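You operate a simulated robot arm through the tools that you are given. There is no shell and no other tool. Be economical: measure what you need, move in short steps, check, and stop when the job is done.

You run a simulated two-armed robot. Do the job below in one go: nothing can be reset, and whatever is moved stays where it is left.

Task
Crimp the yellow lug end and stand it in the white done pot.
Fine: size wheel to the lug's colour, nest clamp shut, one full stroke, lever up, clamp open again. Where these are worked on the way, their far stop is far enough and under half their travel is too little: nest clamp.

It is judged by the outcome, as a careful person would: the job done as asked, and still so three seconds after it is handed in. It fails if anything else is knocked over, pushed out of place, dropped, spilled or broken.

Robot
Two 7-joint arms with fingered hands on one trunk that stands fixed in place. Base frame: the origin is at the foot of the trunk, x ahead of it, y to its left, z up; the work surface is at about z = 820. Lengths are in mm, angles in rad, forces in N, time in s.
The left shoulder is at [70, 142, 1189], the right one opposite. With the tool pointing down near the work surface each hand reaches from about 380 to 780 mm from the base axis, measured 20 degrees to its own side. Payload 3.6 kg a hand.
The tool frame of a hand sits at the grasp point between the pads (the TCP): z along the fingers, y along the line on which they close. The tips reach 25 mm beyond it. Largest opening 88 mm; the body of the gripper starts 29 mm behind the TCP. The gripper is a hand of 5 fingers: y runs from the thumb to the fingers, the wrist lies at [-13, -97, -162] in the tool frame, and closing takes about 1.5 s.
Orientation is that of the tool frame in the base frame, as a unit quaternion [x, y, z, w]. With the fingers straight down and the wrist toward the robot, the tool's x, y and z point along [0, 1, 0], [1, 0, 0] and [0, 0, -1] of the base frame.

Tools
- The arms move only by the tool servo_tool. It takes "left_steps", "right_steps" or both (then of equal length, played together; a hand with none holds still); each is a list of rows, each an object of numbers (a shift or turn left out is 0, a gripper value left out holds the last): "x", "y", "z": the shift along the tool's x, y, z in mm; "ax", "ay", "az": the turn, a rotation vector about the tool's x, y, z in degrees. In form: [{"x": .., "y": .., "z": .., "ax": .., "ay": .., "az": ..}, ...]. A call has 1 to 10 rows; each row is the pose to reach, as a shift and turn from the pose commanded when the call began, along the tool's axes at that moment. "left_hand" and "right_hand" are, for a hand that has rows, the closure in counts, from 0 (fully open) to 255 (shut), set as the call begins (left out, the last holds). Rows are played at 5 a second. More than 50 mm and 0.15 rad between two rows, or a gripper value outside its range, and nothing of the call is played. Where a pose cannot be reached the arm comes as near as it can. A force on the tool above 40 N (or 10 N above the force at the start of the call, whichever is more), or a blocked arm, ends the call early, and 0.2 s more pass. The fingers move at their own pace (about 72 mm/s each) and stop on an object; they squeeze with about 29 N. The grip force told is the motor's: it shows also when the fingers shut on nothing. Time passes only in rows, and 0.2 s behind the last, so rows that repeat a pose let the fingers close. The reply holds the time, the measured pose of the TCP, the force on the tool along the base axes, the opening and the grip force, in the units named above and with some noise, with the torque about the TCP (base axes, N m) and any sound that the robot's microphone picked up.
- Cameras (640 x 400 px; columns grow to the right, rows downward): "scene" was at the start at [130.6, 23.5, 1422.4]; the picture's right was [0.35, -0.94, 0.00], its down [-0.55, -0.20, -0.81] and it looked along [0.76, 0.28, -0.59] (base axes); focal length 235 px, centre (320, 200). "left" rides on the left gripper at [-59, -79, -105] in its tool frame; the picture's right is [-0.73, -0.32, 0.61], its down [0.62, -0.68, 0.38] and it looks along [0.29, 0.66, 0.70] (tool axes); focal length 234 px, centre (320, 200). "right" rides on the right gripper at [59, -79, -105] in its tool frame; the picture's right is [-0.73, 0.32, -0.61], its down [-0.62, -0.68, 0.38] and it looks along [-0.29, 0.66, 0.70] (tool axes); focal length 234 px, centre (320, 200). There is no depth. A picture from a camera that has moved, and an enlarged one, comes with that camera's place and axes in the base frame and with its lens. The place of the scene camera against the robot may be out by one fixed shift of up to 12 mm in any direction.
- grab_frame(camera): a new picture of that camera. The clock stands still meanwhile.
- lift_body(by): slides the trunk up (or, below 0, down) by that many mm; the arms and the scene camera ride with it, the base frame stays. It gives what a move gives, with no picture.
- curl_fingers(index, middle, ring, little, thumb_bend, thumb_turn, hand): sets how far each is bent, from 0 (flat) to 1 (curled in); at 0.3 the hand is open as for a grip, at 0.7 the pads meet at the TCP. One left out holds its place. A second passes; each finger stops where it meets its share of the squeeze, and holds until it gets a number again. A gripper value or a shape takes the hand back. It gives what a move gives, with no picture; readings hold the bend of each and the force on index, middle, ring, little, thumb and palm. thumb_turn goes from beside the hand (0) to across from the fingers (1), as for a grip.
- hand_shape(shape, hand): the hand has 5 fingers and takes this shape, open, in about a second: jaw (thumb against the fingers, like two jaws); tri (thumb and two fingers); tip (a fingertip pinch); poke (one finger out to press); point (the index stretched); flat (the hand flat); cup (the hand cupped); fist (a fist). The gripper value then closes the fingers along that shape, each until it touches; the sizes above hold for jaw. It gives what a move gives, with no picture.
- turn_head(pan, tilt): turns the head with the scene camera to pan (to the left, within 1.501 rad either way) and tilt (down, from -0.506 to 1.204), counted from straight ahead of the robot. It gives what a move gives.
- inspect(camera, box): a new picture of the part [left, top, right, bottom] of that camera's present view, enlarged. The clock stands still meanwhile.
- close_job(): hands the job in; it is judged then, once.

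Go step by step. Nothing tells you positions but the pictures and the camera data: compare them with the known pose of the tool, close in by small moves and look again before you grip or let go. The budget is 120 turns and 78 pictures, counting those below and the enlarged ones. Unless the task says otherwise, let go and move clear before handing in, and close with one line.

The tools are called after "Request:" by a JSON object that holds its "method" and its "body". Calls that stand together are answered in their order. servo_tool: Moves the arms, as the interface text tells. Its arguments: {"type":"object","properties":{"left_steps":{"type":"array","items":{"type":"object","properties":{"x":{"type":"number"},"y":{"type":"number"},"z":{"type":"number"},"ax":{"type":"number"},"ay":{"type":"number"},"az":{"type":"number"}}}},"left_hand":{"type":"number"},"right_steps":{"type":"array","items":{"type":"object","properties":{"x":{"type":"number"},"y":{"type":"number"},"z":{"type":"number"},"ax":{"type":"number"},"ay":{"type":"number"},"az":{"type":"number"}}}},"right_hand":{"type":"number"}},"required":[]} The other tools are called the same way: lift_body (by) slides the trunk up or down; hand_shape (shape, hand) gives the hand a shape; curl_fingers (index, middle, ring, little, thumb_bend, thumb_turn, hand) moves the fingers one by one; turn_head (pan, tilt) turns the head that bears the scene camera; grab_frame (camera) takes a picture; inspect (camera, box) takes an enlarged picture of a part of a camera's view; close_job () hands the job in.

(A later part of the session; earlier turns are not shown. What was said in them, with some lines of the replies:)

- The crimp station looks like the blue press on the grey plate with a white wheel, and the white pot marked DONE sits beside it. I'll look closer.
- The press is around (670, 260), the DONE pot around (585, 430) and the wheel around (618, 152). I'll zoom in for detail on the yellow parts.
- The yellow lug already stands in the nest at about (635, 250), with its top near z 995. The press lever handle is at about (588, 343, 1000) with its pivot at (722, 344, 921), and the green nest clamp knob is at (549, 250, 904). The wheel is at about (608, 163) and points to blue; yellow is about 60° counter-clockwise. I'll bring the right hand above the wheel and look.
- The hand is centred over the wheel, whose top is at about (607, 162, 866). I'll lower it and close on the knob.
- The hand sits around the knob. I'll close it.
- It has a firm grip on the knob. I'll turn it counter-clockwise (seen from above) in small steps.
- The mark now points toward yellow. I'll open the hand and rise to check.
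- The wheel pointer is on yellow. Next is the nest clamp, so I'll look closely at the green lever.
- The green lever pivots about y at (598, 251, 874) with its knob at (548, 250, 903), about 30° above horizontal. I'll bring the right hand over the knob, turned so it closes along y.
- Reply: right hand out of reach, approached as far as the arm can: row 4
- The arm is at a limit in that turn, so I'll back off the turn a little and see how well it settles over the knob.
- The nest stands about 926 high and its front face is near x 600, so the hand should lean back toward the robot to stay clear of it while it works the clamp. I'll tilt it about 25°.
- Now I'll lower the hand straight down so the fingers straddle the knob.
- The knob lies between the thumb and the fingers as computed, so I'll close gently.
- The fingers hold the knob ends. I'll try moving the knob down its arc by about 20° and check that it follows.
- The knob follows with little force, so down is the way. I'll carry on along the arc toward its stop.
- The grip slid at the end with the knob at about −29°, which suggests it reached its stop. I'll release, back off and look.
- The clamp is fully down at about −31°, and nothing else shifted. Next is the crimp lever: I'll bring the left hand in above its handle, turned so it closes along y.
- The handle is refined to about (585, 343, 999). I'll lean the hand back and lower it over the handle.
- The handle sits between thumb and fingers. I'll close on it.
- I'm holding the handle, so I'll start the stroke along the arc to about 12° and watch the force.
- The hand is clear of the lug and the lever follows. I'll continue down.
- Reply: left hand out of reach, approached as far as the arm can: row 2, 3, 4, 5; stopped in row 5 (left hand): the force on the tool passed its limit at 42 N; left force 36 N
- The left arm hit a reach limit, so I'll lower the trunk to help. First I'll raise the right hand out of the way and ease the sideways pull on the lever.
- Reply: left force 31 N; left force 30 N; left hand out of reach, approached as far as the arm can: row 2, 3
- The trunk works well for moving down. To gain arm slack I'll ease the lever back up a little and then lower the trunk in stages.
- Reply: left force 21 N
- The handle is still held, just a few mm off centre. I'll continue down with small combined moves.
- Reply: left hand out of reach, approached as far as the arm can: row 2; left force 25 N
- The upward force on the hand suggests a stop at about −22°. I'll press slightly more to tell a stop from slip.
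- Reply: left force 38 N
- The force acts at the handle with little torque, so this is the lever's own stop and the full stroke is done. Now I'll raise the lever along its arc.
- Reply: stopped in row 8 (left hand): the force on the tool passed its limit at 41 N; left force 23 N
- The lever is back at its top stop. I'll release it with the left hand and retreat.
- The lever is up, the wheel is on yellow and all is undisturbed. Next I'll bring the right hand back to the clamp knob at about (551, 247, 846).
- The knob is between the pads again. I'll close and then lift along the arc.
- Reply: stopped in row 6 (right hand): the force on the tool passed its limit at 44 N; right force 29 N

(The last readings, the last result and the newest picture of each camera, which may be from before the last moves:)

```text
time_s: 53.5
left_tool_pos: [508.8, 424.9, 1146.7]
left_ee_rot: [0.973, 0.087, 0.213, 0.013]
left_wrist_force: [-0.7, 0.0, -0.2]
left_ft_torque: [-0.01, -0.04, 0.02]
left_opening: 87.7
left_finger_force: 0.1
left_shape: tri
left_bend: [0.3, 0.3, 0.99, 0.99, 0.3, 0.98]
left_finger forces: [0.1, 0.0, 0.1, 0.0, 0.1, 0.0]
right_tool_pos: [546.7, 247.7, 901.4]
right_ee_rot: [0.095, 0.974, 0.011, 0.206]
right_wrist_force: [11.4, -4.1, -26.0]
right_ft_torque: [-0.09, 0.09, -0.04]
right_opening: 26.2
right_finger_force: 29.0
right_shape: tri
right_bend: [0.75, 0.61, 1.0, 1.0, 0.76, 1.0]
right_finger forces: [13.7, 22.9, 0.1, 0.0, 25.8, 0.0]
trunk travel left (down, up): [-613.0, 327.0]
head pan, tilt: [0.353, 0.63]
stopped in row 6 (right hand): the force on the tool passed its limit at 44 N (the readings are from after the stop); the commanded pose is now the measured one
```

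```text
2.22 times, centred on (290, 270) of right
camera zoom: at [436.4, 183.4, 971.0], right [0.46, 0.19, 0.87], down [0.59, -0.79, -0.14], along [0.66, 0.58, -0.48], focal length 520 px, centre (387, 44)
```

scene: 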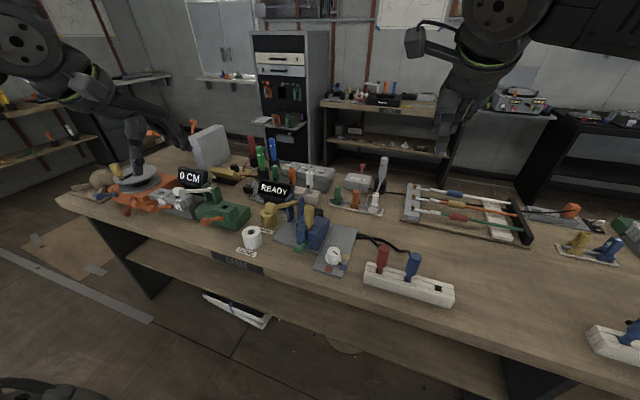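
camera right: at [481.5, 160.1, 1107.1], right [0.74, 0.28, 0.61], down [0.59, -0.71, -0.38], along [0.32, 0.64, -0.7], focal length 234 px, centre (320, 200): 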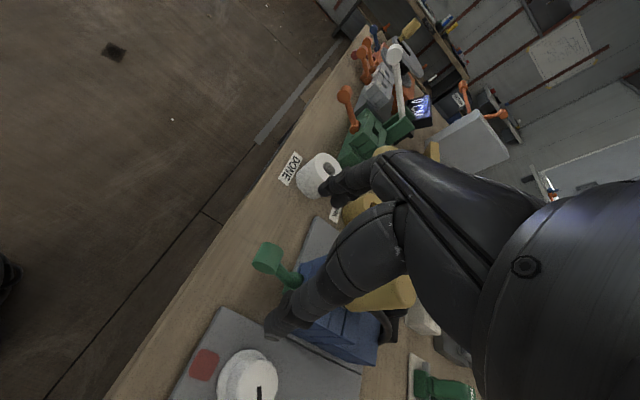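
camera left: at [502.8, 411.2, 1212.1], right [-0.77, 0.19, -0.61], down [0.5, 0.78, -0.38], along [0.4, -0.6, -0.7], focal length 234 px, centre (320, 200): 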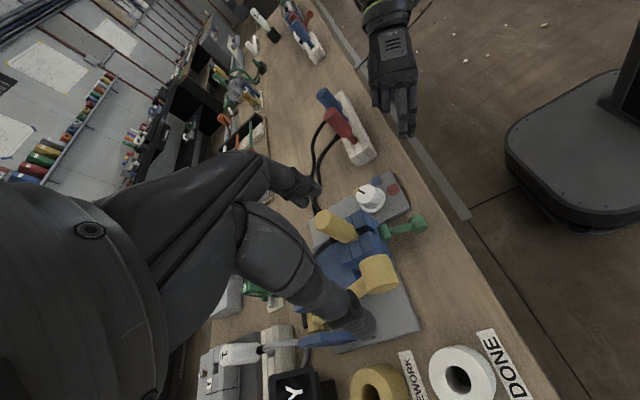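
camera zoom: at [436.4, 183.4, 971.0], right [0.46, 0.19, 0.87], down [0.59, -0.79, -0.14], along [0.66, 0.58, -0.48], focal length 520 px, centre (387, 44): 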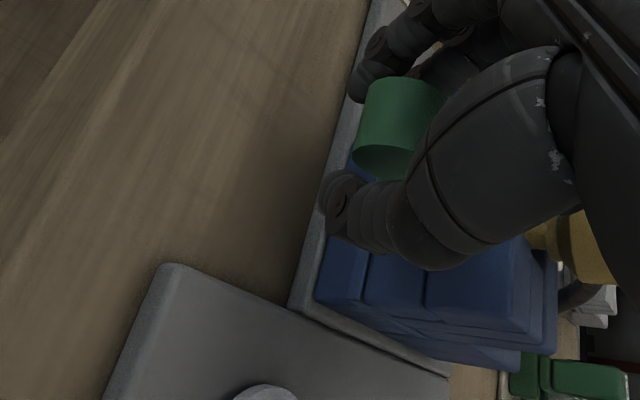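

The knob is at about (546, 250, 901), which is its original open stop. I'll release and retreat the right hand well clear.

Request:
{"method": "servo_tool", "body": {"right_steps": [{}, {}, {}, {}, {}, {}], "right_hand": 0}}

Request:
{"method": "servo_tool", "body": {"right_steps": [{"z": -35}, {"z": -70}, {"z": -100}, {"z": -120, "y": -40}, {"z": -120, "y": -85}, {"z": -120, "y": -130}, {"z": -120, "y": -175}, {"z": -120, "y": -220}]}}

Request:
{"method": "inspect", "body": {"camera": "scene", "box": [210, 130, 370, 250]}}

```text
time_s: 54.9
left_tool_pos: [506.1, 422.1, 1150.9]
left_ee_rot: [0.973, 0.085, 0.216, 0.013]
left_wrist_force: [0.4, -0.2, -0.5]
left_ft_torque: [-0.04, 0.0, 0.0]
left_opening: 87.7
left_finger_force: 0.0
left_shape: tri
left_bend: [0.3, 0.3, 0.99, 0.99, 0.3, 0.98]
left_finger forces: [0.1, 0.0, 0.0, 0.0, 0.0, 0.0]
right_tool_pos: [542.1, 248.2, 907.9]
right_ee_rot: [0.094, 0.973, 0.016, 0.21]
right_wrist_force: [0.1, 0.1, -0.3]
right_ft_torque: [-0.01, 0.0, -0.03]
right_opening: 87.6
right_finger_force: 0.0
right_shape: tri
right_bend: [0.3, 0.3, 0.99, 0.99, 0.3, 0.98]
right_finger forces: [0.1, 0.0, 0.0, 0.0, 0.0, 0.0]
trunk travel left (down, up): [-613.0, 327.0]
head pan, tilt: [0.353, 0.63]
```

```text
time_s: 56.7
left_tool_pos: [504.2, 421.3, 1150.9]
left_ee_rot: [0.973, 0.086, 0.216, 0.012]
left_wrist_force: [0.0, -0.2, 0.4]
left_ft_torque: [0.05, -0.04, 0.0]
left_opening: 87.9
left_finger_force: 0.1
left_shape: tri
left_bend: [0.3, 0.3, 0.99, 0.99, 0.3, 0.98]
left_finger forces: [0.0, 0.0, 0.0, 0.1, 0.0, 0.0]
right_tool_pos: [453.3, 34.1, 1002.7]
right_ee_rot: [0.092, 0.973, 0.017, 0.21]
right_wrist_force: [0.7, 0.1, 0.2]
right_ft_torque: [-0.01, 0.02, 0.01]
right_opening: 87.5
right_finger_force: 0.1
right_shape: tri
right_bend: [0.3, 0.3, 0.99, 0.99, 0.3, 0.98]
right_finger forces: [0.0, 0.0, 0.0, 0.0, 0.0, 0.1]
trunk travel left (down, up): [-613.0, 327.0]
head pan, tilt: [0.353, 0.63]
```

```text
3.33 times, centred on (290, 190) of scene
camera zoom: at [130.1, 22.1, 1310.5], right [0.35, -0.94, 0.0], down [-0.55, -0.2, -0.81], along [0.76, 0.28, -0.59], focal length 784 px, centre (420, 233)
```

zoom: 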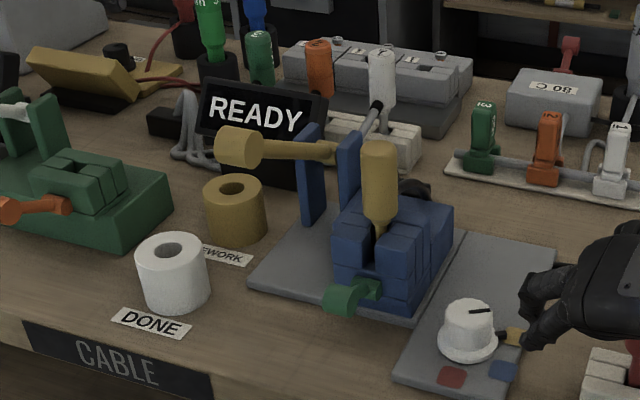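

The clamp is open, the lever is up and the wheel is on yellow. Now the left hand takes the lug, so I'll reset it to the jaw shape, upright, above the lug.

Request:
{"method": "hand_shape", "body": {"shape": "jaw", "hand": "left"}}

Request:
{"method": "servo_tool", "body": {"left_steps": [{"ax": 1.1, "ay": -6.2}, {"ax": 2.2, "ay": -12.3}, {"ax": 3.2, "ay": -18.5}, {"ax": 4.3, "ay": -24.6}, {"ax": 4.3, "ay": -24.6}]}}

Request:
{"method": "servo_tool", "body": {"left_steps": [{"x": 10, "y": 19, "z": 5, "az": -8}, {"x": 20, "y": 38, "z": 10, "az": -16}, {"x": 30, "y": 57, "z": 15, "az": -24}, {"x": 40, "y": 76, "z": 20, "az": -32}, {"x": 50, "y": 95, "z": 25, "az": -40}, {"x": 60, "y": 114, "z": 30, "az": -48}, {"x": 70, "y": 133, "z": 35, "az": -56}, {"x": 80, "y": 152, "z": 40, "az": -64}, {"x": 90, "y": 171, "z": 45, "az": -72}, {"x": 100, "y": 190.7, "z": 51, "az": -80}]}}

Request:
{"method": "grab_frame", "body": {"camera": "left"}}

```text
time_s: 57.6
left_tool_pos: [506.5, 423.0, 1150.7]
left_ee_rot: [0.973, 0.086, 0.216, 0.013]
left_wrist_force: [-0.3, -0.7, 0.3]
left_ft_torque: [-0.01, 0.02, 0.05]
left_opening: 87.7
left_finger_force: 0.0
left_shape: jaw
left_bend: [0.3, 0.3, 0.3, 0.3, 0.3, 0.98]
left_finger forces: [0.0, 0.1, 0.0, 0.1, 0.0, 0.1]
right_tool_pos: [455.2, 35.1, 1002.6]
right_ee_rot: [0.093, 0.973, 0.016, 0.21]
right_wrist_force: [-0.4, -0.6, 0.0]
right_ft_torque: [-0.02, 0.03, -0.02]
right_opening: 87.6
right_finger_force: 0.1
right_shape: tri
right_bend: [0.3, 0.3, 0.99, 0.99, 0.3, 0.98]
right_finger forces: [0.0, 0.0, 0.1, 0.1, 0.0, 0.1]
trunk travel left (down, up): [-613.0, 327.0]
head pan, tilt: [0.353, 0.63]
```

```text
time_s: 58.8
left_tool_pos: [473.7, 368.2, 1087.5]
left_ee_rot: [0.996, 0.091, 0.0, -0.006]
left_wrist_force: [-0.2, -0.1, -1.2]
left_ft_torque: [0.01, -0.02, 0.02]
left_opening: 87.9
left_finger_force: 0.0
left_shape: jaw
left_bend: [0.3, 0.3, 0.3, 0.3, 0.3, 0.98]
left_finger forces: [0.0, 0.0, 0.0, 0.0, 0.1, 0.1]
left hand out of reach, approached as far as the arm can: row 2, 3, 4, 5
right_tool_pos: [453.8, 35.2, 1003.1]
right_ee_rot: [0.093, 0.973, 0.015, 0.21]
right_wrist_force: [0.3, -1.0, -0.8]
right_ft_torque: [-0.01, 0.03, -0.04]
right_opening: 87.7
right_finger_force: 0.0
right_shape: tri
right_bend: [0.3, 0.3, 0.99, 0.99, 0.3, 0.98]
right_finger forces: [0.0, 0.1, 0.1, 0.1, 0.1, 0.0]
trunk travel left (down, up): [-613.0, 327.0]
head pan, tilt: [0.353, 0.63]
```

```text
time_s: 61.0
left_tool_pos: [607.5, 197.9, 1035.4]
left_ee_rot: [0.705, 0.709, 0.004, -0.005]
left_wrist_force: [0.1, -0.7, 0.1]
left_ft_torque: [0.04, 0.04, -0.02]
left_opening: 87.7
left_finger_force: 0.1
left_shape: jaw
left_bend: [0.3, 0.3, 0.3, 0.3, 0.3, 0.98]
left_finger forces: [0.0, 0.0, 0.0, 0.0, 0.0, 0.0]
right_tool_pos: [456.7, 33.3, 1002.4]
right_ee_rot: [0.094, 0.973, 0.016, 0.21]
right_wrist_force: [0.1, 0.4, 0.4]
right_ft_torque: [0.02, -0.01, -0.03]
right_opening: 87.7
right_finger_force: 0.1
right_shape: tri
right_bend: [0.3, 0.3, 0.99, 0.99, 0.3, 0.98]
right_finger forces: [0.0, 0.0, 0.0, 0.0, 0.0, 0.1]
trunk travel left (down, up): [-613.0, 327.0]
head pan, tilt: [0.353, 0.63]
```

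```text
26 pictures are left
camera left: at [529.2, 137.0, 1138.3], right [-0.32, -0.72, -0.61], down [-0.69, 0.62, -0.37], along [0.65, 0.3, -0.69], focal length 234 px, centre (320, 200)
```

left: 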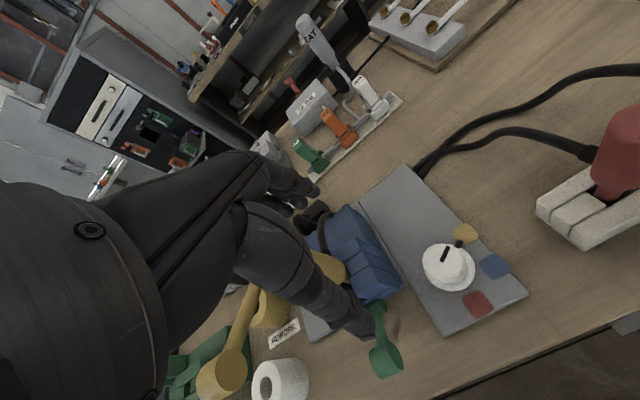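

The hand is upright but slightly off, and nothing was touched. I'll centre it above the lug and check.

Request:
{"method": "servo_tool", "body": {"left_steps": [{"z": -20}, {"x": 25, "y": 14, "z": -20}, {"x": 50, "y": 27.5, "z": -20}, {"x": 50, "y": 27.5, "z": -20}]}}

Request:
{"method": "inspect", "body": {"camera": "left", "box": [180, 160, 480, 400]}}

Request:
{"method": "inspect", "body": {"camera": "scene", "box": [250, 120, 370, 210]}}

```text
time_s: 62.0
left_tool_pos: [637.5, 248.2, 1055.2]
left_ee_rot: [0.706, 0.709, 0.002, -0.005]
left_wrist_force: [0.5, 0.6, -0.7]
left_ft_torque: [0.02, -0.04, 0.01]
left_opening: 87.7
left_finger_force: 0.1
left_shape: jaw
left_bend: [0.3, 0.3, 0.3, 0.3, 0.3, 0.98]
left_finger forces: [0.1, 0.1, 0.0, 0.0, 0.0, 0.1]
right_tool_pos: [454.6, 33.8, 1001.9]
right_ee_rot: [0.093, 0.973, 0.016, 0.21]
right_wrist_force: [-0.3, -0.4, 0.1]
right_ft_torque: [0.0, -0.01, 0.03]
right_opening: 87.9
right_finger_force: 0.1
right_shape: tri
right_bend: [0.3, 0.3, 0.99, 0.99, 0.3, 0.98]
right_finger forces: [0.1, 0.0, 0.1, 0.1, 0.0, 0.0]
trunk travel left (down, up): [-613.0, 327.0]
head pan, tilt: [0.353, 0.63]
```

```text
1.67 times, centred on (330, 280) of left
camera zoom: at [558.6, 188.0, 1158.7], right [-0.32, -0.72, -0.61], down [-0.68, 0.63, -0.38], along [0.65, 0.3, -0.69], focal length 390 px, centre (303, 67)
```

zoom: 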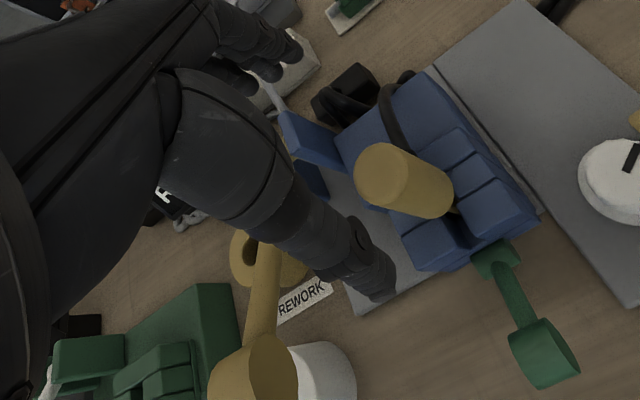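

```text
4.44 times, centred on (310, 165) of scene
camera zoom: at [130.4, 22.9, 1310.4], right [0.35, -0.94, 0.0], down [-0.55, -0.2, -0.81], along [0.76, 0.28, -0.59], focal length 1045 px, centre (364, 356)
```

zoom: 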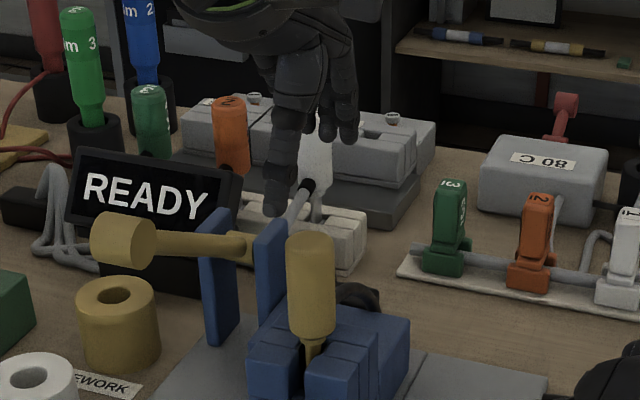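

The lug's axis is at about (631, 248) with its top near 995. I'll descend around its upper part.

Request:
{"method": "servo_tool", "body": {"left_steps": [{"y": -5.5, "z": 20}, {"y": -5.5, "z": 45}, {"y": -5.5, "z": 65}, {"y": -5.5, "z": 77}, {"y": -5.5, "z": 77}]}}

Request:
{"method": "inspect", "body": {"camera": "left", "box": [180, 160, 480, 400]}}

```text
time_s: 63.2
left_tool_pos: [629.8, 251.4, 980.8]
left_ee_rot: [0.705, 0.709, 0.003, -0.004]
left_wrist_force: [-1.0, -0.9, -0.2]
left_ft_torque: [-0.01, 0.02, -0.04]
left_opening: 87.9
left_finger_force: 0.2
left_shape: jaw
left_bend: [0.3, 0.3, 0.3, 0.3, 0.3, 0.98]
left_finger forces: [0.0, 0.0, 0.1, 0.0, 0.1, 0.0]
right_tool_pos: [455.0, 34.8, 1002.7]
right_ee_rot: [0.093, 0.973, 0.016, 0.209]
right_wrist_force: [-0.3, 0.7, -1.6]
right_ft_torque: [0.0, 0.0, -0.04]
right_opening: 87.7
right_finger_force: 0.1
right_shape: tri
right_bend: [0.3, 0.3, 0.99, 0.99, 0.3, 0.98]
right_finger forces: [0.0, 0.0, 0.0, 0.0, 0.1, 0.0]
trunk travel left (down, up): [-613.0, 327.0]
head pan, tilt: [0.353, 0.63]
```

```text
1.67 times, centred on (330, 280) of left
camera zoom: at [551.1, 190.2, 1082.8], right [-0.32, -0.72, -0.61], down [-0.68, 0.62, -0.38], along [0.65, 0.3, -0.69], focal length 390 px, centre (303, 67)
```

zoom: 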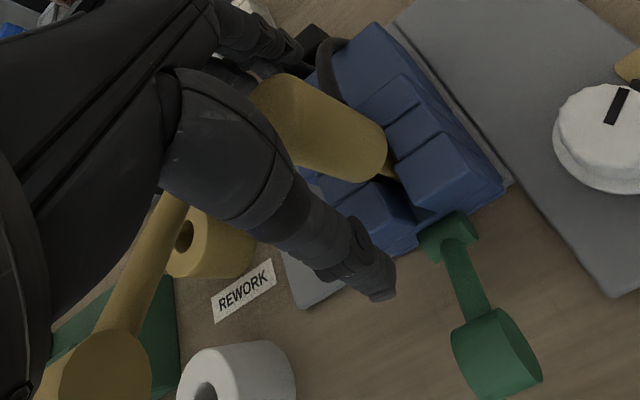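

The lug sits about 5 mm to the right of the hand centre. I'll shift and then close.

Request:
{"method": "servo_tool", "body": {"left_steps": [{"x": -3}, {"x": -5}, {"x": -5}]}}

Request:
{"method": "servo_tool", "body": {"left_steps": [{}, {}, {}, {}, {}, {}, {}, {}], "left_hand": 200}}

Request:
{"method": "inspect", "body": {"camera": "left", "box": [180, 160, 480, 400]}}

```text
time_s: 64.0
left_tool_pos: [630.2, 245.1, 979.0]
left_ee_rot: [0.706, 0.708, 0.003, -0.005]
left_wrist_force: [0.3, 0.6, -0.9]
left_ft_torque: [0.0, 0.02, 0.0]
left_opening: 87.7
left_finger_force: 0.1
left_shape: jaw
left_bend: [0.3, 0.3, 0.3, 0.3, 0.3, 0.98]
left_finger forces: [0.0, 0.0, 0.1, 0.1, 0.0, 0.1]
right_tool_pos: [455.2, 34.6, 1003.5]
right_ee_rot: [0.094, 0.973, 0.016, 0.21]
right_wrist_force: [0.3, -0.1, -0.9]
right_ft_torque: [-0.02, -0.05, -0.02]
right_opening: 87.4
right_finger_force: 0.0
right_shape: tri
right_bend: [0.3, 0.3, 0.99, 0.99, 0.3, 0.98]
right_finger forces: [0.0, 0.0, 0.0, 0.0, 0.0, 0.0]
trunk travel left (down, up): [-613.0, 327.0]
head pan, tilt: [0.353, 0.63]
```

```text
time_s: 65.8
left_tool_pos: [631.0, 245.2, 979.1]
left_ee_rot: [0.706, 0.708, 0.003, -0.004]
left_wrist_force: [0.2, -0.4, 0.6]
left_ft_torque: [0.0, 0.06, -0.01]
left_opening: 22.1
left_finger_force: 29.7
left_shape: jaw
left_bend: [0.73, 0.54, 0.63, 0.61, 0.76, 1.0]
left_finger forces: [12.4, 10.3, 0.3, 0.0, 23.6, 0.0]
right_tool_pos: [455.0, 34.4, 1002.0]
right_ee_rot: [0.093, 0.973, 0.015, 0.21]
right_wrist_force: [-0.5, -0.6, 1.1]
right_ft_torque: [-0.04, 0.02, -0.03]
right_opening: 87.7
right_finger_force: 0.1
right_shape: tri
right_bend: [0.3, 0.3, 0.99, 0.99, 0.3, 0.98]
right_finger forces: [0.1, 0.0, 0.0, 0.0, 0.0, 0.0]
trunk travel left (down, up): [-613.0, 327.0]
head pan, tilt: [0.353, 0.63]
```

```text
1.67 times, centred on (330, 280) of left
camera zoom: at [551.8, 185.3, 1082.7], right [-0.32, -0.72, -0.61], down [-0.68, 0.62, -0.38], along [0.65, 0.3, -0.69], focal length 390 px, centre (303, 67)
```

zoom: 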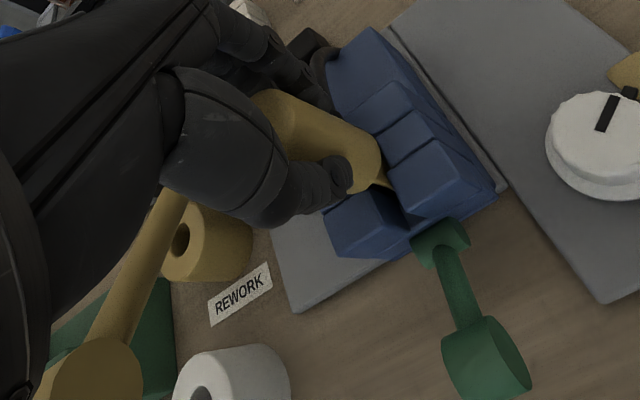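

The lug is held. I'll lift it gently straight up out of the nest.

Request:
{"method": "servo_tool", "body": {"left_steps": [{"z": -8}, {"z": -18}, {"z": -30}, {"z": -45}, {"z": -60}, {"z": -75}]}}

Request:
{"method": "inspect", "body": {"camera": "scene", "box": [220, 110, 380, 230]}}

```text
time_s: 67.2
left_tool_pos: [630.3, 242.6, 1054.7]
left_ee_rot: [0.706, 0.708, 0.004, -0.005]
left_wrist_force: [-0.2, -0.7, -1.1]
left_ft_torque: [-0.03, 0.0, 0.02]
left_opening: 21.9
left_finger_force: 29.0
left_shape: jaw
left_bend: [0.73, 0.54, 0.63, 0.61, 0.76, 1.0]
left_finger forces: [12.4, 10.6, 0.4, 0.0, 23.7, 0.1]
right_tool_pos: [454.4, 35.4, 1002.4]
right_ee_rot: [0.093, 0.973, 0.016, 0.21]
right_wrist_force: [0.1, -1.3, -0.2]
right_ft_torque: [-0.01, -0.01, -0.01]
right_opening: 88.1
right_finger_force: 0.0
right_shape: tri
right_bend: [0.3, 0.3, 0.99, 0.99, 0.3, 0.98]
right_finger forces: [0.1, 0.0, 0.0, 0.0, 0.1, 0.0]
trunk travel left (down, up): [-613.0, 327.0]
head pan, tilt: [0.353, 0.63]
```

```text
3.33 times, centred on (300, 170) of scene
camera zoom: at [130.5, 23.4, 1310.4], right [0.35, -0.94, 0.0], down [-0.55, -0.2, -0.81], along [0.76, 0.28, -0.59], focal length 784 px, centre (387, 300)
```

zoom: 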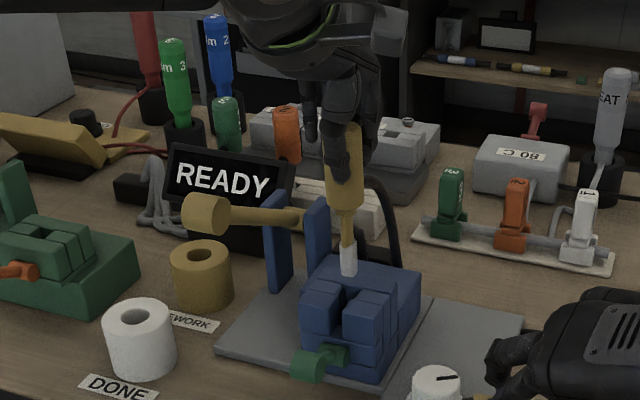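

The lug came out cleanly; its tip is about 115 mm below the TCP. I'll carry it around the front of the raised lever toward the DONE pot at (582, 436), keeping the cable below the lever.

Request:
{"method": "servo_tool", "body": {"left_steps": [{"y": -40}, {"y": -80}, {"y": -115}, {"y": -115, "x": 30, "z": 18}, {"y": -115, "x": 60, "z": 36}, {"y": -115, "x": 105, "z": 38}, {"y": -115, "x": 150, "z": 38}, {"y": -115, "x": 193, "z": 38}, {"y": -85, "x": 193, "z": 38}, {"y": -85, "x": 193, "z": 38}]}}

Request:
{"method": "inspect", "body": {"camera": "scene", "box": [180, 110, 380, 260]}}

Request:
{"method": "inspect", "body": {"camera": "left", "box": [180, 160, 480, 400]}}

```text
time_s: 69.4
left_tool_pos: [543.5, 437.4, 1019.8]
left_ee_rot: [0.706, 0.709, 0.004, -0.004]
left_wrist_force: [0.1, 0.2, -0.5]
left_ft_torque: [-0.04, -0.01, -0.03]
left_opening: 22.0
left_finger_force: 28.8
left_shape: jaw
left_bend: [0.73, 0.54, 0.65, 0.61, 0.76, 1.0]
left_finger forces: [12.9, 10.1, 1.7, 0.0, 23.8, 0.1]
right_tool_pos: [454.0, 35.8, 1003.9]
right_ee_rot: [0.092, 0.973, 0.016, 0.211]
right_wrist_force: [-0.6, 0.0, -0.3]
right_ft_torque: [-0.06, -0.02, -0.03]
right_opening: 87.9
right_finger_force: 0.1
right_shape: tri
right_bend: [0.3, 0.3, 0.99, 0.99, 0.3, 0.98]
right_finger forces: [0.1, 0.1, 0.0, 0.1, 0.1, 0.0]
trunk travel left (down, up): [-613.0, 327.0]
head pan, tilt: [0.353, 0.63]
```

```text
2.67 times, centred on (280, 185) of scene
camera zoom: at [129.7, 24.4, 1310.5], right [0.35, -0.94, 0.0], down [-0.55, -0.2, -0.81], along [0.76, 0.28, -0.59], focal length 627 px, centre (427, 240)
```

zoom: 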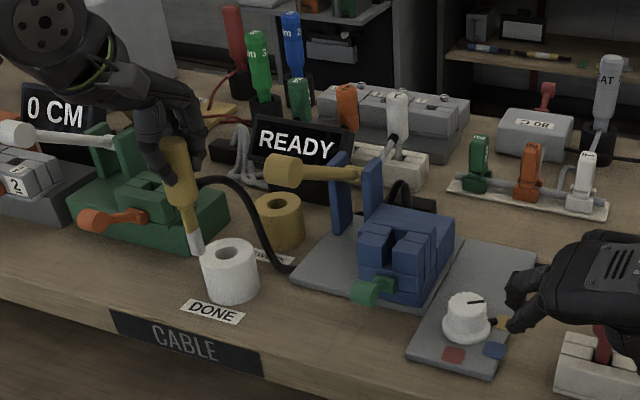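

```text
1.67 times, centred on (330, 280) of left
camera zoom: at [464.9, 376.7, 1123.0], right [-0.32, -0.72, -0.61], down [-0.68, 0.62, -0.38], along [0.66, 0.3, -0.69], focal length 390 px, centre (303, 67)
```

zoom: 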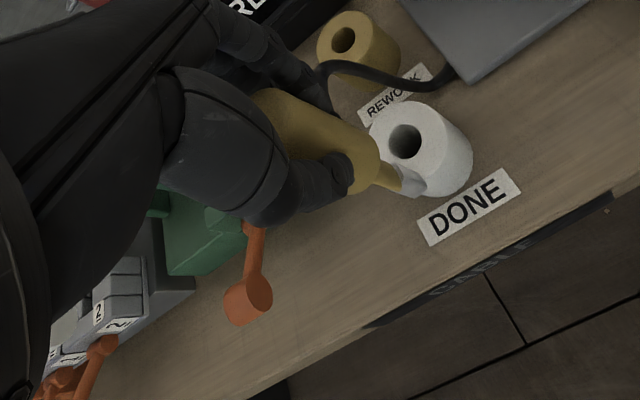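

The lug is beside the pot, with its tip at about (548, 445, 902) and the hole at about (588, 438, 872). I'll move the tip over the hole and check before lowering.

Request:
{"method": "servo_tool", "body": {"left_steps": [{"y": 20, "x": -4}, {"y": 40, "x": -8}, {"y": 40, "x": -8, "z": 10}, {"y": 40, "x": -8, "z": 10}]}}

Request:
{"method": "inspect", "body": {"camera": "scene", "box": [210, 160, 290, 220]}}

Request:
{"method": "inspect", "body": {"camera": "left", "box": [320, 180, 440, 270]}}

```text
time_s: 70.4
left_tool_pos: [585.4, 429.2, 1008.2]
left_ee_rot: [0.706, 0.708, 0.003, -0.005]
left_wrist_force: [0.2, 0.6, -1.0]
left_ft_torque: [-0.01, -0.01, 0.0]
left_opening: 21.9
left_finger_force: 29.1
left_shape: jaw
left_bend: [0.73, 0.54, 0.65, 0.61, 0.76, 1.0]
left_finger forces: [12.9, 10.3, 1.8, 0.1, 23.8, 0.1]
right_tool_pos: [453.7, 34.9, 1002.7]
right_ee_rot: [0.093, 0.973, 0.016, 0.209]
right_wrist_force: [-1.2, -0.1, -0.3]
right_ft_torque: [-0.01, 0.02, -0.01]
right_opening: 87.6
right_finger_force: 0.1
right_shape: tri
right_bend: [0.3, 0.3, 0.99, 0.99, 0.3, 0.98]
right_finger forces: [0.0, 0.0, 0.0, 0.1, 0.0, 0.0]
trunk travel left (down, up): [-613.0, 327.0]
head pan, tilt: [0.353, 0.63]
```

```text
6.67 times, centred on (250, 190) of scene
camera zoom: at [130.9, 23.5, 1310.3], right [0.35, -0.94, 0.0], down [-0.55, -0.2, -0.81], along [0.76, 0.28, -0.59], focal length 1568 px, centre (787, 267)
```

zoom: 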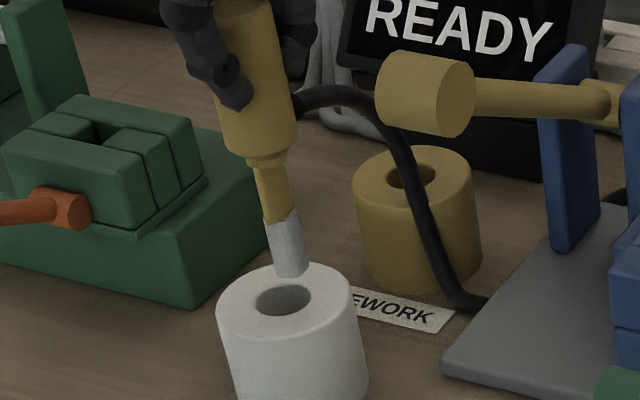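

```text
4.44 times, centred on (380, 225) of left
camera zoom: at [506.5, 367.8, 1111.9], right [-0.32, -0.72, -0.61], down [-0.68, 0.62, -0.38], along [0.65, 0.3, -0.69], focal length 1041 px, centre (53, 89)
```

zoom: 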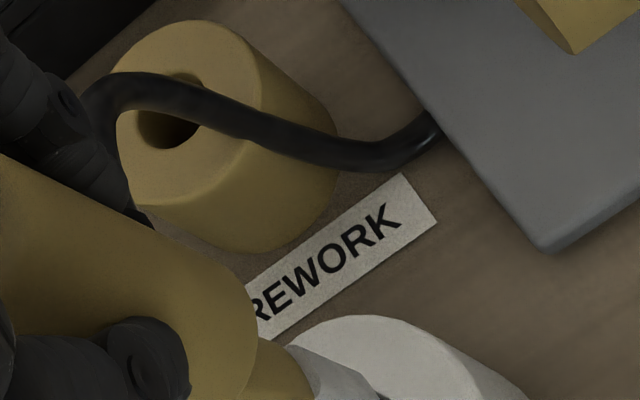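

Request:
{"method": "inspect", "body": {"camera": "left", "box": [310, 220, 450, 325]}}

```text
3.81 times, centred on (380, 272) of left
camera zoom: at [506.5, 367.8, 1111.9], right [-0.32, -0.72, -0.61], down [-0.68, 0.62, -0.38], along [0.65, 0.3, -0.69], focal length 892 px, centre (91, -76)
```

zoom: 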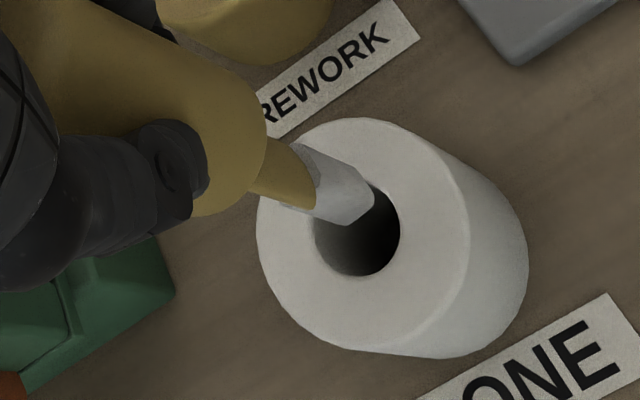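

The hole is about 10 mm to the left (+y) of the tip. I'll shift, then lower part way and look.

Request:
{"method": "servo_tool", "body": {"left_steps": [{"x": 5, "y": 1}, {"x": 10, "y": 2}, {"x": 10, "y": 2}, {"x": 10, "y": 2, "z": 10}, {"x": 10, "y": 2, "z": 20}, {"x": 10, "y": 2, "z": 28}]}}

Request:
{"method": "inspect", "body": {"camera": "left", "box": [310, 220, 450, 325]}}

Request:
{"method": "inspect", "body": {"camera": "scene", "box": [210, 160, 290, 220]}}

```text
time_s: 71.8
left_tool_pos: [586.0, 439.1, 980.0]
left_ee_rot: [0.706, 0.708, 0.003, -0.004]
left_wrist_force: [0.2, -1.2, -0.8]
left_ft_torque: [-0.04, 0.0, 0.01]
left_opening: 21.4
left_finger_force: 29.3
left_shape: jaw
left_bend: [0.73, 0.54, 0.65, 0.61, 0.76, 1.0]
left_finger forces: [12.9, 10.3, 1.8, 0.0, 23.7, 0.0]
right_tool_pos: [454.4, 35.2, 1002.3]
right_ee_rot: [0.094, 0.973, 0.016, 0.21]
right_wrist_force: [-0.1, -0.2, -0.1]
right_ft_torque: [0.03, 0.02, 0.01]
right_opening: 87.5
right_finger_force: 0.1
right_shape: tri
right_bend: [0.3, 0.3, 0.99, 0.99, 0.3, 0.98]
right_finger forces: [0.1, 0.0, 0.1, 0.1, 0.0, 0.1]
trunk travel left (down, up): [-613.0, 327.0]
head pan, tilt: [0.353, 0.63]
```

```text
3.81 times, centred on (380, 272) of left
camera zoom: at [507.1, 379.9, 1083.8], right [-0.32, -0.72, -0.61], down [-0.68, 0.62, -0.38], along [0.65, 0.3, -0.69], focal length 892 px, centre (91, -76)
```

zoom: 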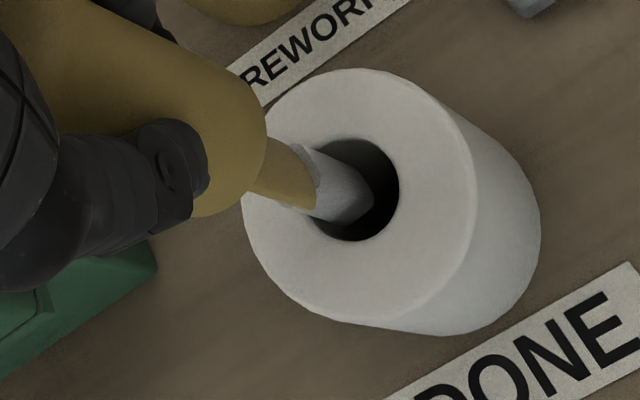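

```text
6.67 times, centred on (250, 190) of scene
camera zoom: at [130.8, 23.8, 1310.4], right [0.35, -0.94, 0.0], down [-0.55, -0.2, -0.81], along [0.76, 0.28, -0.59], focal length 1568 px, centre (787, 267)
```

zoom: 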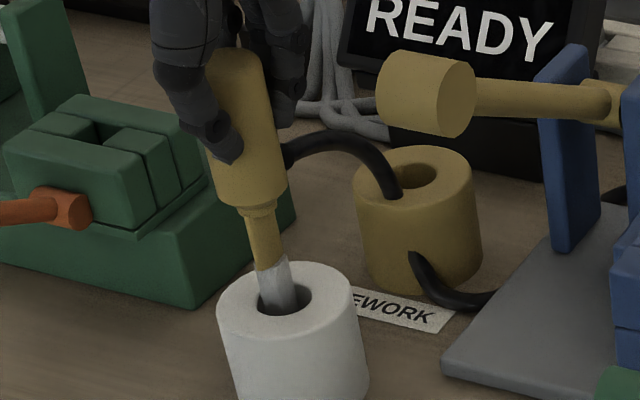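

The tip is inside the hole. I'll lower it to the bottom while watching the force.

Request:
{"method": "servo_tool", "body": {"left_steps": [{"z": 8}, {"z": 16}, {"z": 24}, {"z": 30}, {"z": 34}]}}

```text
time_s: 73.0
left_tool_pos: [587.2, 440.1, 946.0]
left_ee_rot: [0.705, 0.709, 0.003, -0.005]
left_wrist_force: [0.5, -0.2, -1.0]
left_ft_torque: [-0.03, 0.03, 0.0]
left_opening: 21.8
left_finger_force: 29.0
left_shape: jaw
left_bend: [0.73, 0.54, 0.65, 0.61, 0.76, 1.0]
left_finger forces: [13.1, 10.4, 1.9, 0.1, 23.7, 0.0]
right_tool_pos: [455.1, 34.5, 1003.0]
right_ee_rot: [0.093, 0.973, 0.016, 0.21]
right_wrist_force: [-0.6, -0.4, -0.6]
right_ft_torque: [0.0, -0.01, -0.01]
right_opening: 88.0
right_finger_force: 0.0
right_shape: tri
right_bend: [0.3, 0.3, 0.99, 0.99, 0.3, 0.98]
right_finger forces: [0.0, 0.0, 0.1, 0.0, 0.1, 0.1]
trunk travel left (down, up): [-613.0, 327.0]
head pan, tilt: [0.353, 0.63]
```

Request:
{"method": "servo_tool", "body": {"left_steps": [{"z": 2}, {"z": 4}, {"z": 6}, {"z": 8}, {"z": 10}]}}

Request:
{"method": "inspect", "body": {"camera": "scene", "box": [210, 160, 290, 220]}}

```text
time_s: 74.2
left_tool_pos: [585.5, 439.5, 940.6]
left_ee_rot: [0.706, 0.708, 0.006, -0.002]
left_wrist_force: [0.3, -1.0, 19.1]
left_ft_torque: [0.04, -0.03, -0.06]
left_opening: 23.0
left_finger_force: 29.0
left_shape: jaw
left_bend: [0.73, 0.54, 0.72, 0.61, 0.77, 1.0]
left_finger forces: [15.0, 11.6, 2.1, 0.1, 27.3, 0.0]
right_tool_pos: [452.7, 32.3, 1003.6]
right_ee_rot: [0.093, 0.973, 0.017, 0.21]
right_wrist_force: [0.4, 0.1, -1.0]
right_ft_torque: [-0.02, -0.01, -0.03]
right_opening: 87.7
right_finger_force: 0.1
right_shape: tri
right_bend: [0.3, 0.3, 0.99, 0.99, 0.3, 0.98]
right_finger forces: [0.1, 0.0, 0.1, 0.0, 0.0, 0.0]
trunk travel left (down, up): [-613.0, 327.0]
head pan, tilt: [0.353, 0.63]
```

```text
6.67 times, centred on (250, 190) of scene
camera zoom: at [127.4, 20.8, 1311.1], right [0.35, -0.94, 0.0], down [-0.55, -0.2, -0.81], along [0.76, 0.28, -0.59], focal length 1568 px, centre (787, 267)
```

zoom: 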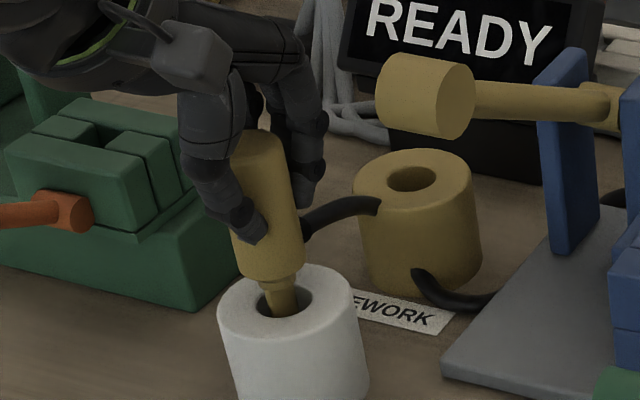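

The lug stands on the pot floor. I'll ease the pressure, open, and rise straight up.

Request:
{"method": "servo_tool", "body": {"left_steps": [{"z": -3}, {"z": -4}]}}

Request:
{"method": "servo_tool", "body": {"left_steps": [{}, {}, {}, {}, {}, {}, {}], "left_hand": 0}}

Request:
{"method": "inspect", "body": {"camera": "scene", "box": [210, 150, 290, 210]}}

```text
time_s: 74.8
left_tool_pos: [587.0, 441.0, 940.8]
left_ee_rot: [0.706, 0.709, 0.004, -0.005]
left_wrist_force: [0.7, -0.3, 7.1]
left_ft_torque: [-0.02, -0.03, -0.01]
left_opening: 23.1
left_finger_force: 29.0
left_shape: jaw
left_bend: [0.73, 0.54, 0.65, 0.61, 0.77, 1.0]
left_finger forces: [14.6, 11.2, 2.1, 0.0, 25.8, 0.0]
right_tool_pos: [454.4, 33.4, 1002.9]
right_ee_rot: [0.093, 0.973, 0.016, 0.211]
right_wrist_force: [0.2, 0.7, 0.2]
right_ft_torque: [0.01, 0.01, -0.01]
right_opening: 87.7
right_finger_force: 0.0
right_shape: tri
right_bend: [0.3, 0.3, 0.99, 0.99, 0.3, 0.98]
right_finger forces: [0.0, 0.0, 0.0, 0.0, 0.0, 0.1]
trunk travel left (down, up): [-613.0, 327.0]
head pan, tilt: [0.353, 0.63]
```

```text
time_s: 76.4
left_tool_pos: [587.0, 440.3, 940.4]
left_ee_rot: [0.706, 0.708, 0.002, -0.005]
left_wrist_force: [0.2, -0.2, 0.3]
left_ft_torque: [0.0, -0.01, 0.01]
left_opening: 87.6
left_finger_force: 0.1
left_shape: jaw
left_bend: [0.3, 0.3, 0.3, 0.3, 0.3, 0.98]
left_finger forces: [0.1, 0.0, 0.0, 0.0, 0.0, 0.0]
right_tool_pos: [455.3, 34.5, 1002.6]
right_ee_rot: [0.094, 0.973, 0.016, 0.21]
right_wrist_force: [-0.1, 0.4, -0.6]
right_ft_torque: [0.03, 0.01, -0.02]
right_opening: 87.7
right_finger_force: 0.1
right_shape: tri
right_bend: [0.3, 0.3, 0.99, 0.99, 0.3, 0.98]
right_finger forces: [0.0, 0.0, 0.0, 0.1, 0.0, 0.0]
trunk travel left (down, up): [-613.0, 327.0]
head pan, tilt: [0.353, 0.63]
```

```text
6.67 times, centred on (250, 180) of scene
camera zoom: at [130.6, 23.5, 1310.4], right [0.35, -0.94, 0.0], down [-0.55, -0.2, -0.81], along [0.76, 0.28, -0.59], focal length 1568 px, centre (787, 333)
```

zoom: 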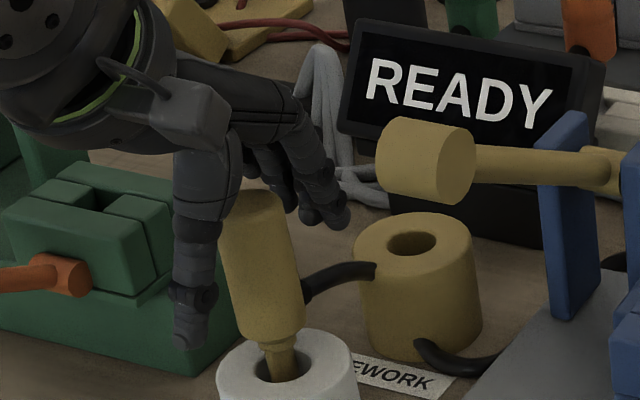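

The lug stands free in the pot and the fingers are fully open. I'll rise straight up and check once more.

Request:
{"method": "servo_tool", "body": {"left_steps": [{"z": -30}, {"z": -70}, {"z": -110}, {"z": -150}, {"z": -180, "y": -30}, {"z": -200, "y": -70}]}}

Request:
{"method": "inspect", "body": {"camera": "scene", "box": [200, 120, 380, 255]}}

Request:
{"method": "inspect", "body": {"camera": "left", "box": [260, 130, 520, 330]}}

```text
time_s: 77.8
left_tool_pos: [513.9, 437.1, 1140.0]
left_ee_rot: [0.706, 0.708, 0.004, -0.003]
left_wrist_force: [-0.9, 0.2, 0.4]
left_ft_torque: [0.02, 0.0, 0.02]
left_opening: 87.8
left_finger_force: 0.0
left_shape: jaw
left_bend: [0.3, 0.3, 0.3, 0.3, 0.3, 0.98]
left_finger forces: [0.0, 0.0, 0.0, 0.0, 0.0, 0.1]
right_tool_pos: [452.1, 34.1, 1003.2]
right_ee_rot: [0.093, 0.973, 0.016, 0.211]
right_wrist_force: [-0.5, -0.5, 0.6]
right_ft_torque: [0.04, -0.02, -0.01]
right_opening: 87.7
right_finger_force: 0.1
right_shape: tri
right_bend: [0.3, 0.3, 0.99, 0.99, 0.3, 0.98]
right_finger forces: [0.1, 0.0, 0.0, 0.0, 0.1, 0.1]
trunk travel left (down, up): [-613.0, 327.0]
head pan, tilt: [0.353, 0.63]
```

```text
2.96 times, centred on (290, 188) of scene
camera zoom: at [128.8, 23.7, 1310.6], right [0.35, -0.94, 0.0], down [-0.55, -0.2, -0.81], along [0.76, 0.28, -0.59], focal length 697 px, centre (409, 237)
```

zoom: 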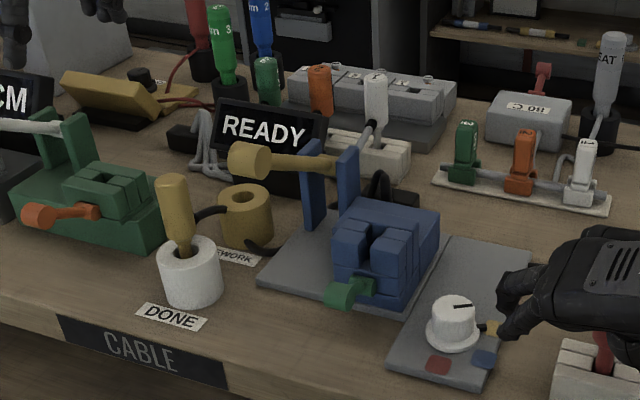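

```text
2.00 times, centred on (390, 230) of left
camera zoom: at [434.8, 376.6, 1244.0], right [-0.32, -0.72, -0.61], down [-0.68, 0.62, -0.38], along [0.66, 0.3, -0.69], focal length 468 px, centre (180, 140)
```

zoom: 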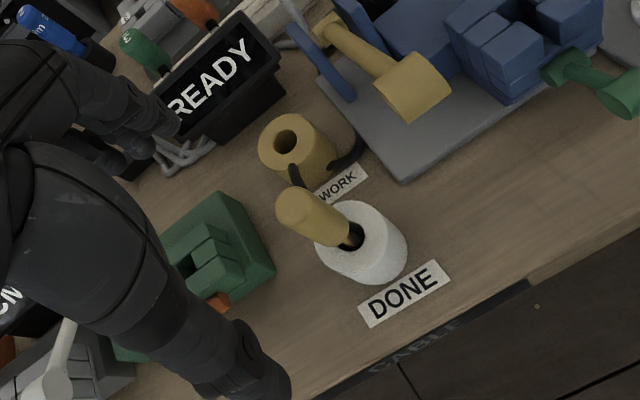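

The lug stands in the DONE pot, the lever is up, the clamp is open, the wheel is on yellow and both hands are clear. I'm handing it in.

Request:
{"method": "close_job", "body": {}}

```text
The job is handed in.
```

The yellow lug end got one full lever stroke and now stands in the white DONE pot; nothing on the machine signalled the crimp itself. The size wheel is on yellow, the lever is up and the clamp is open. Partway down I eased the lever back up a little, then took it to its stop.
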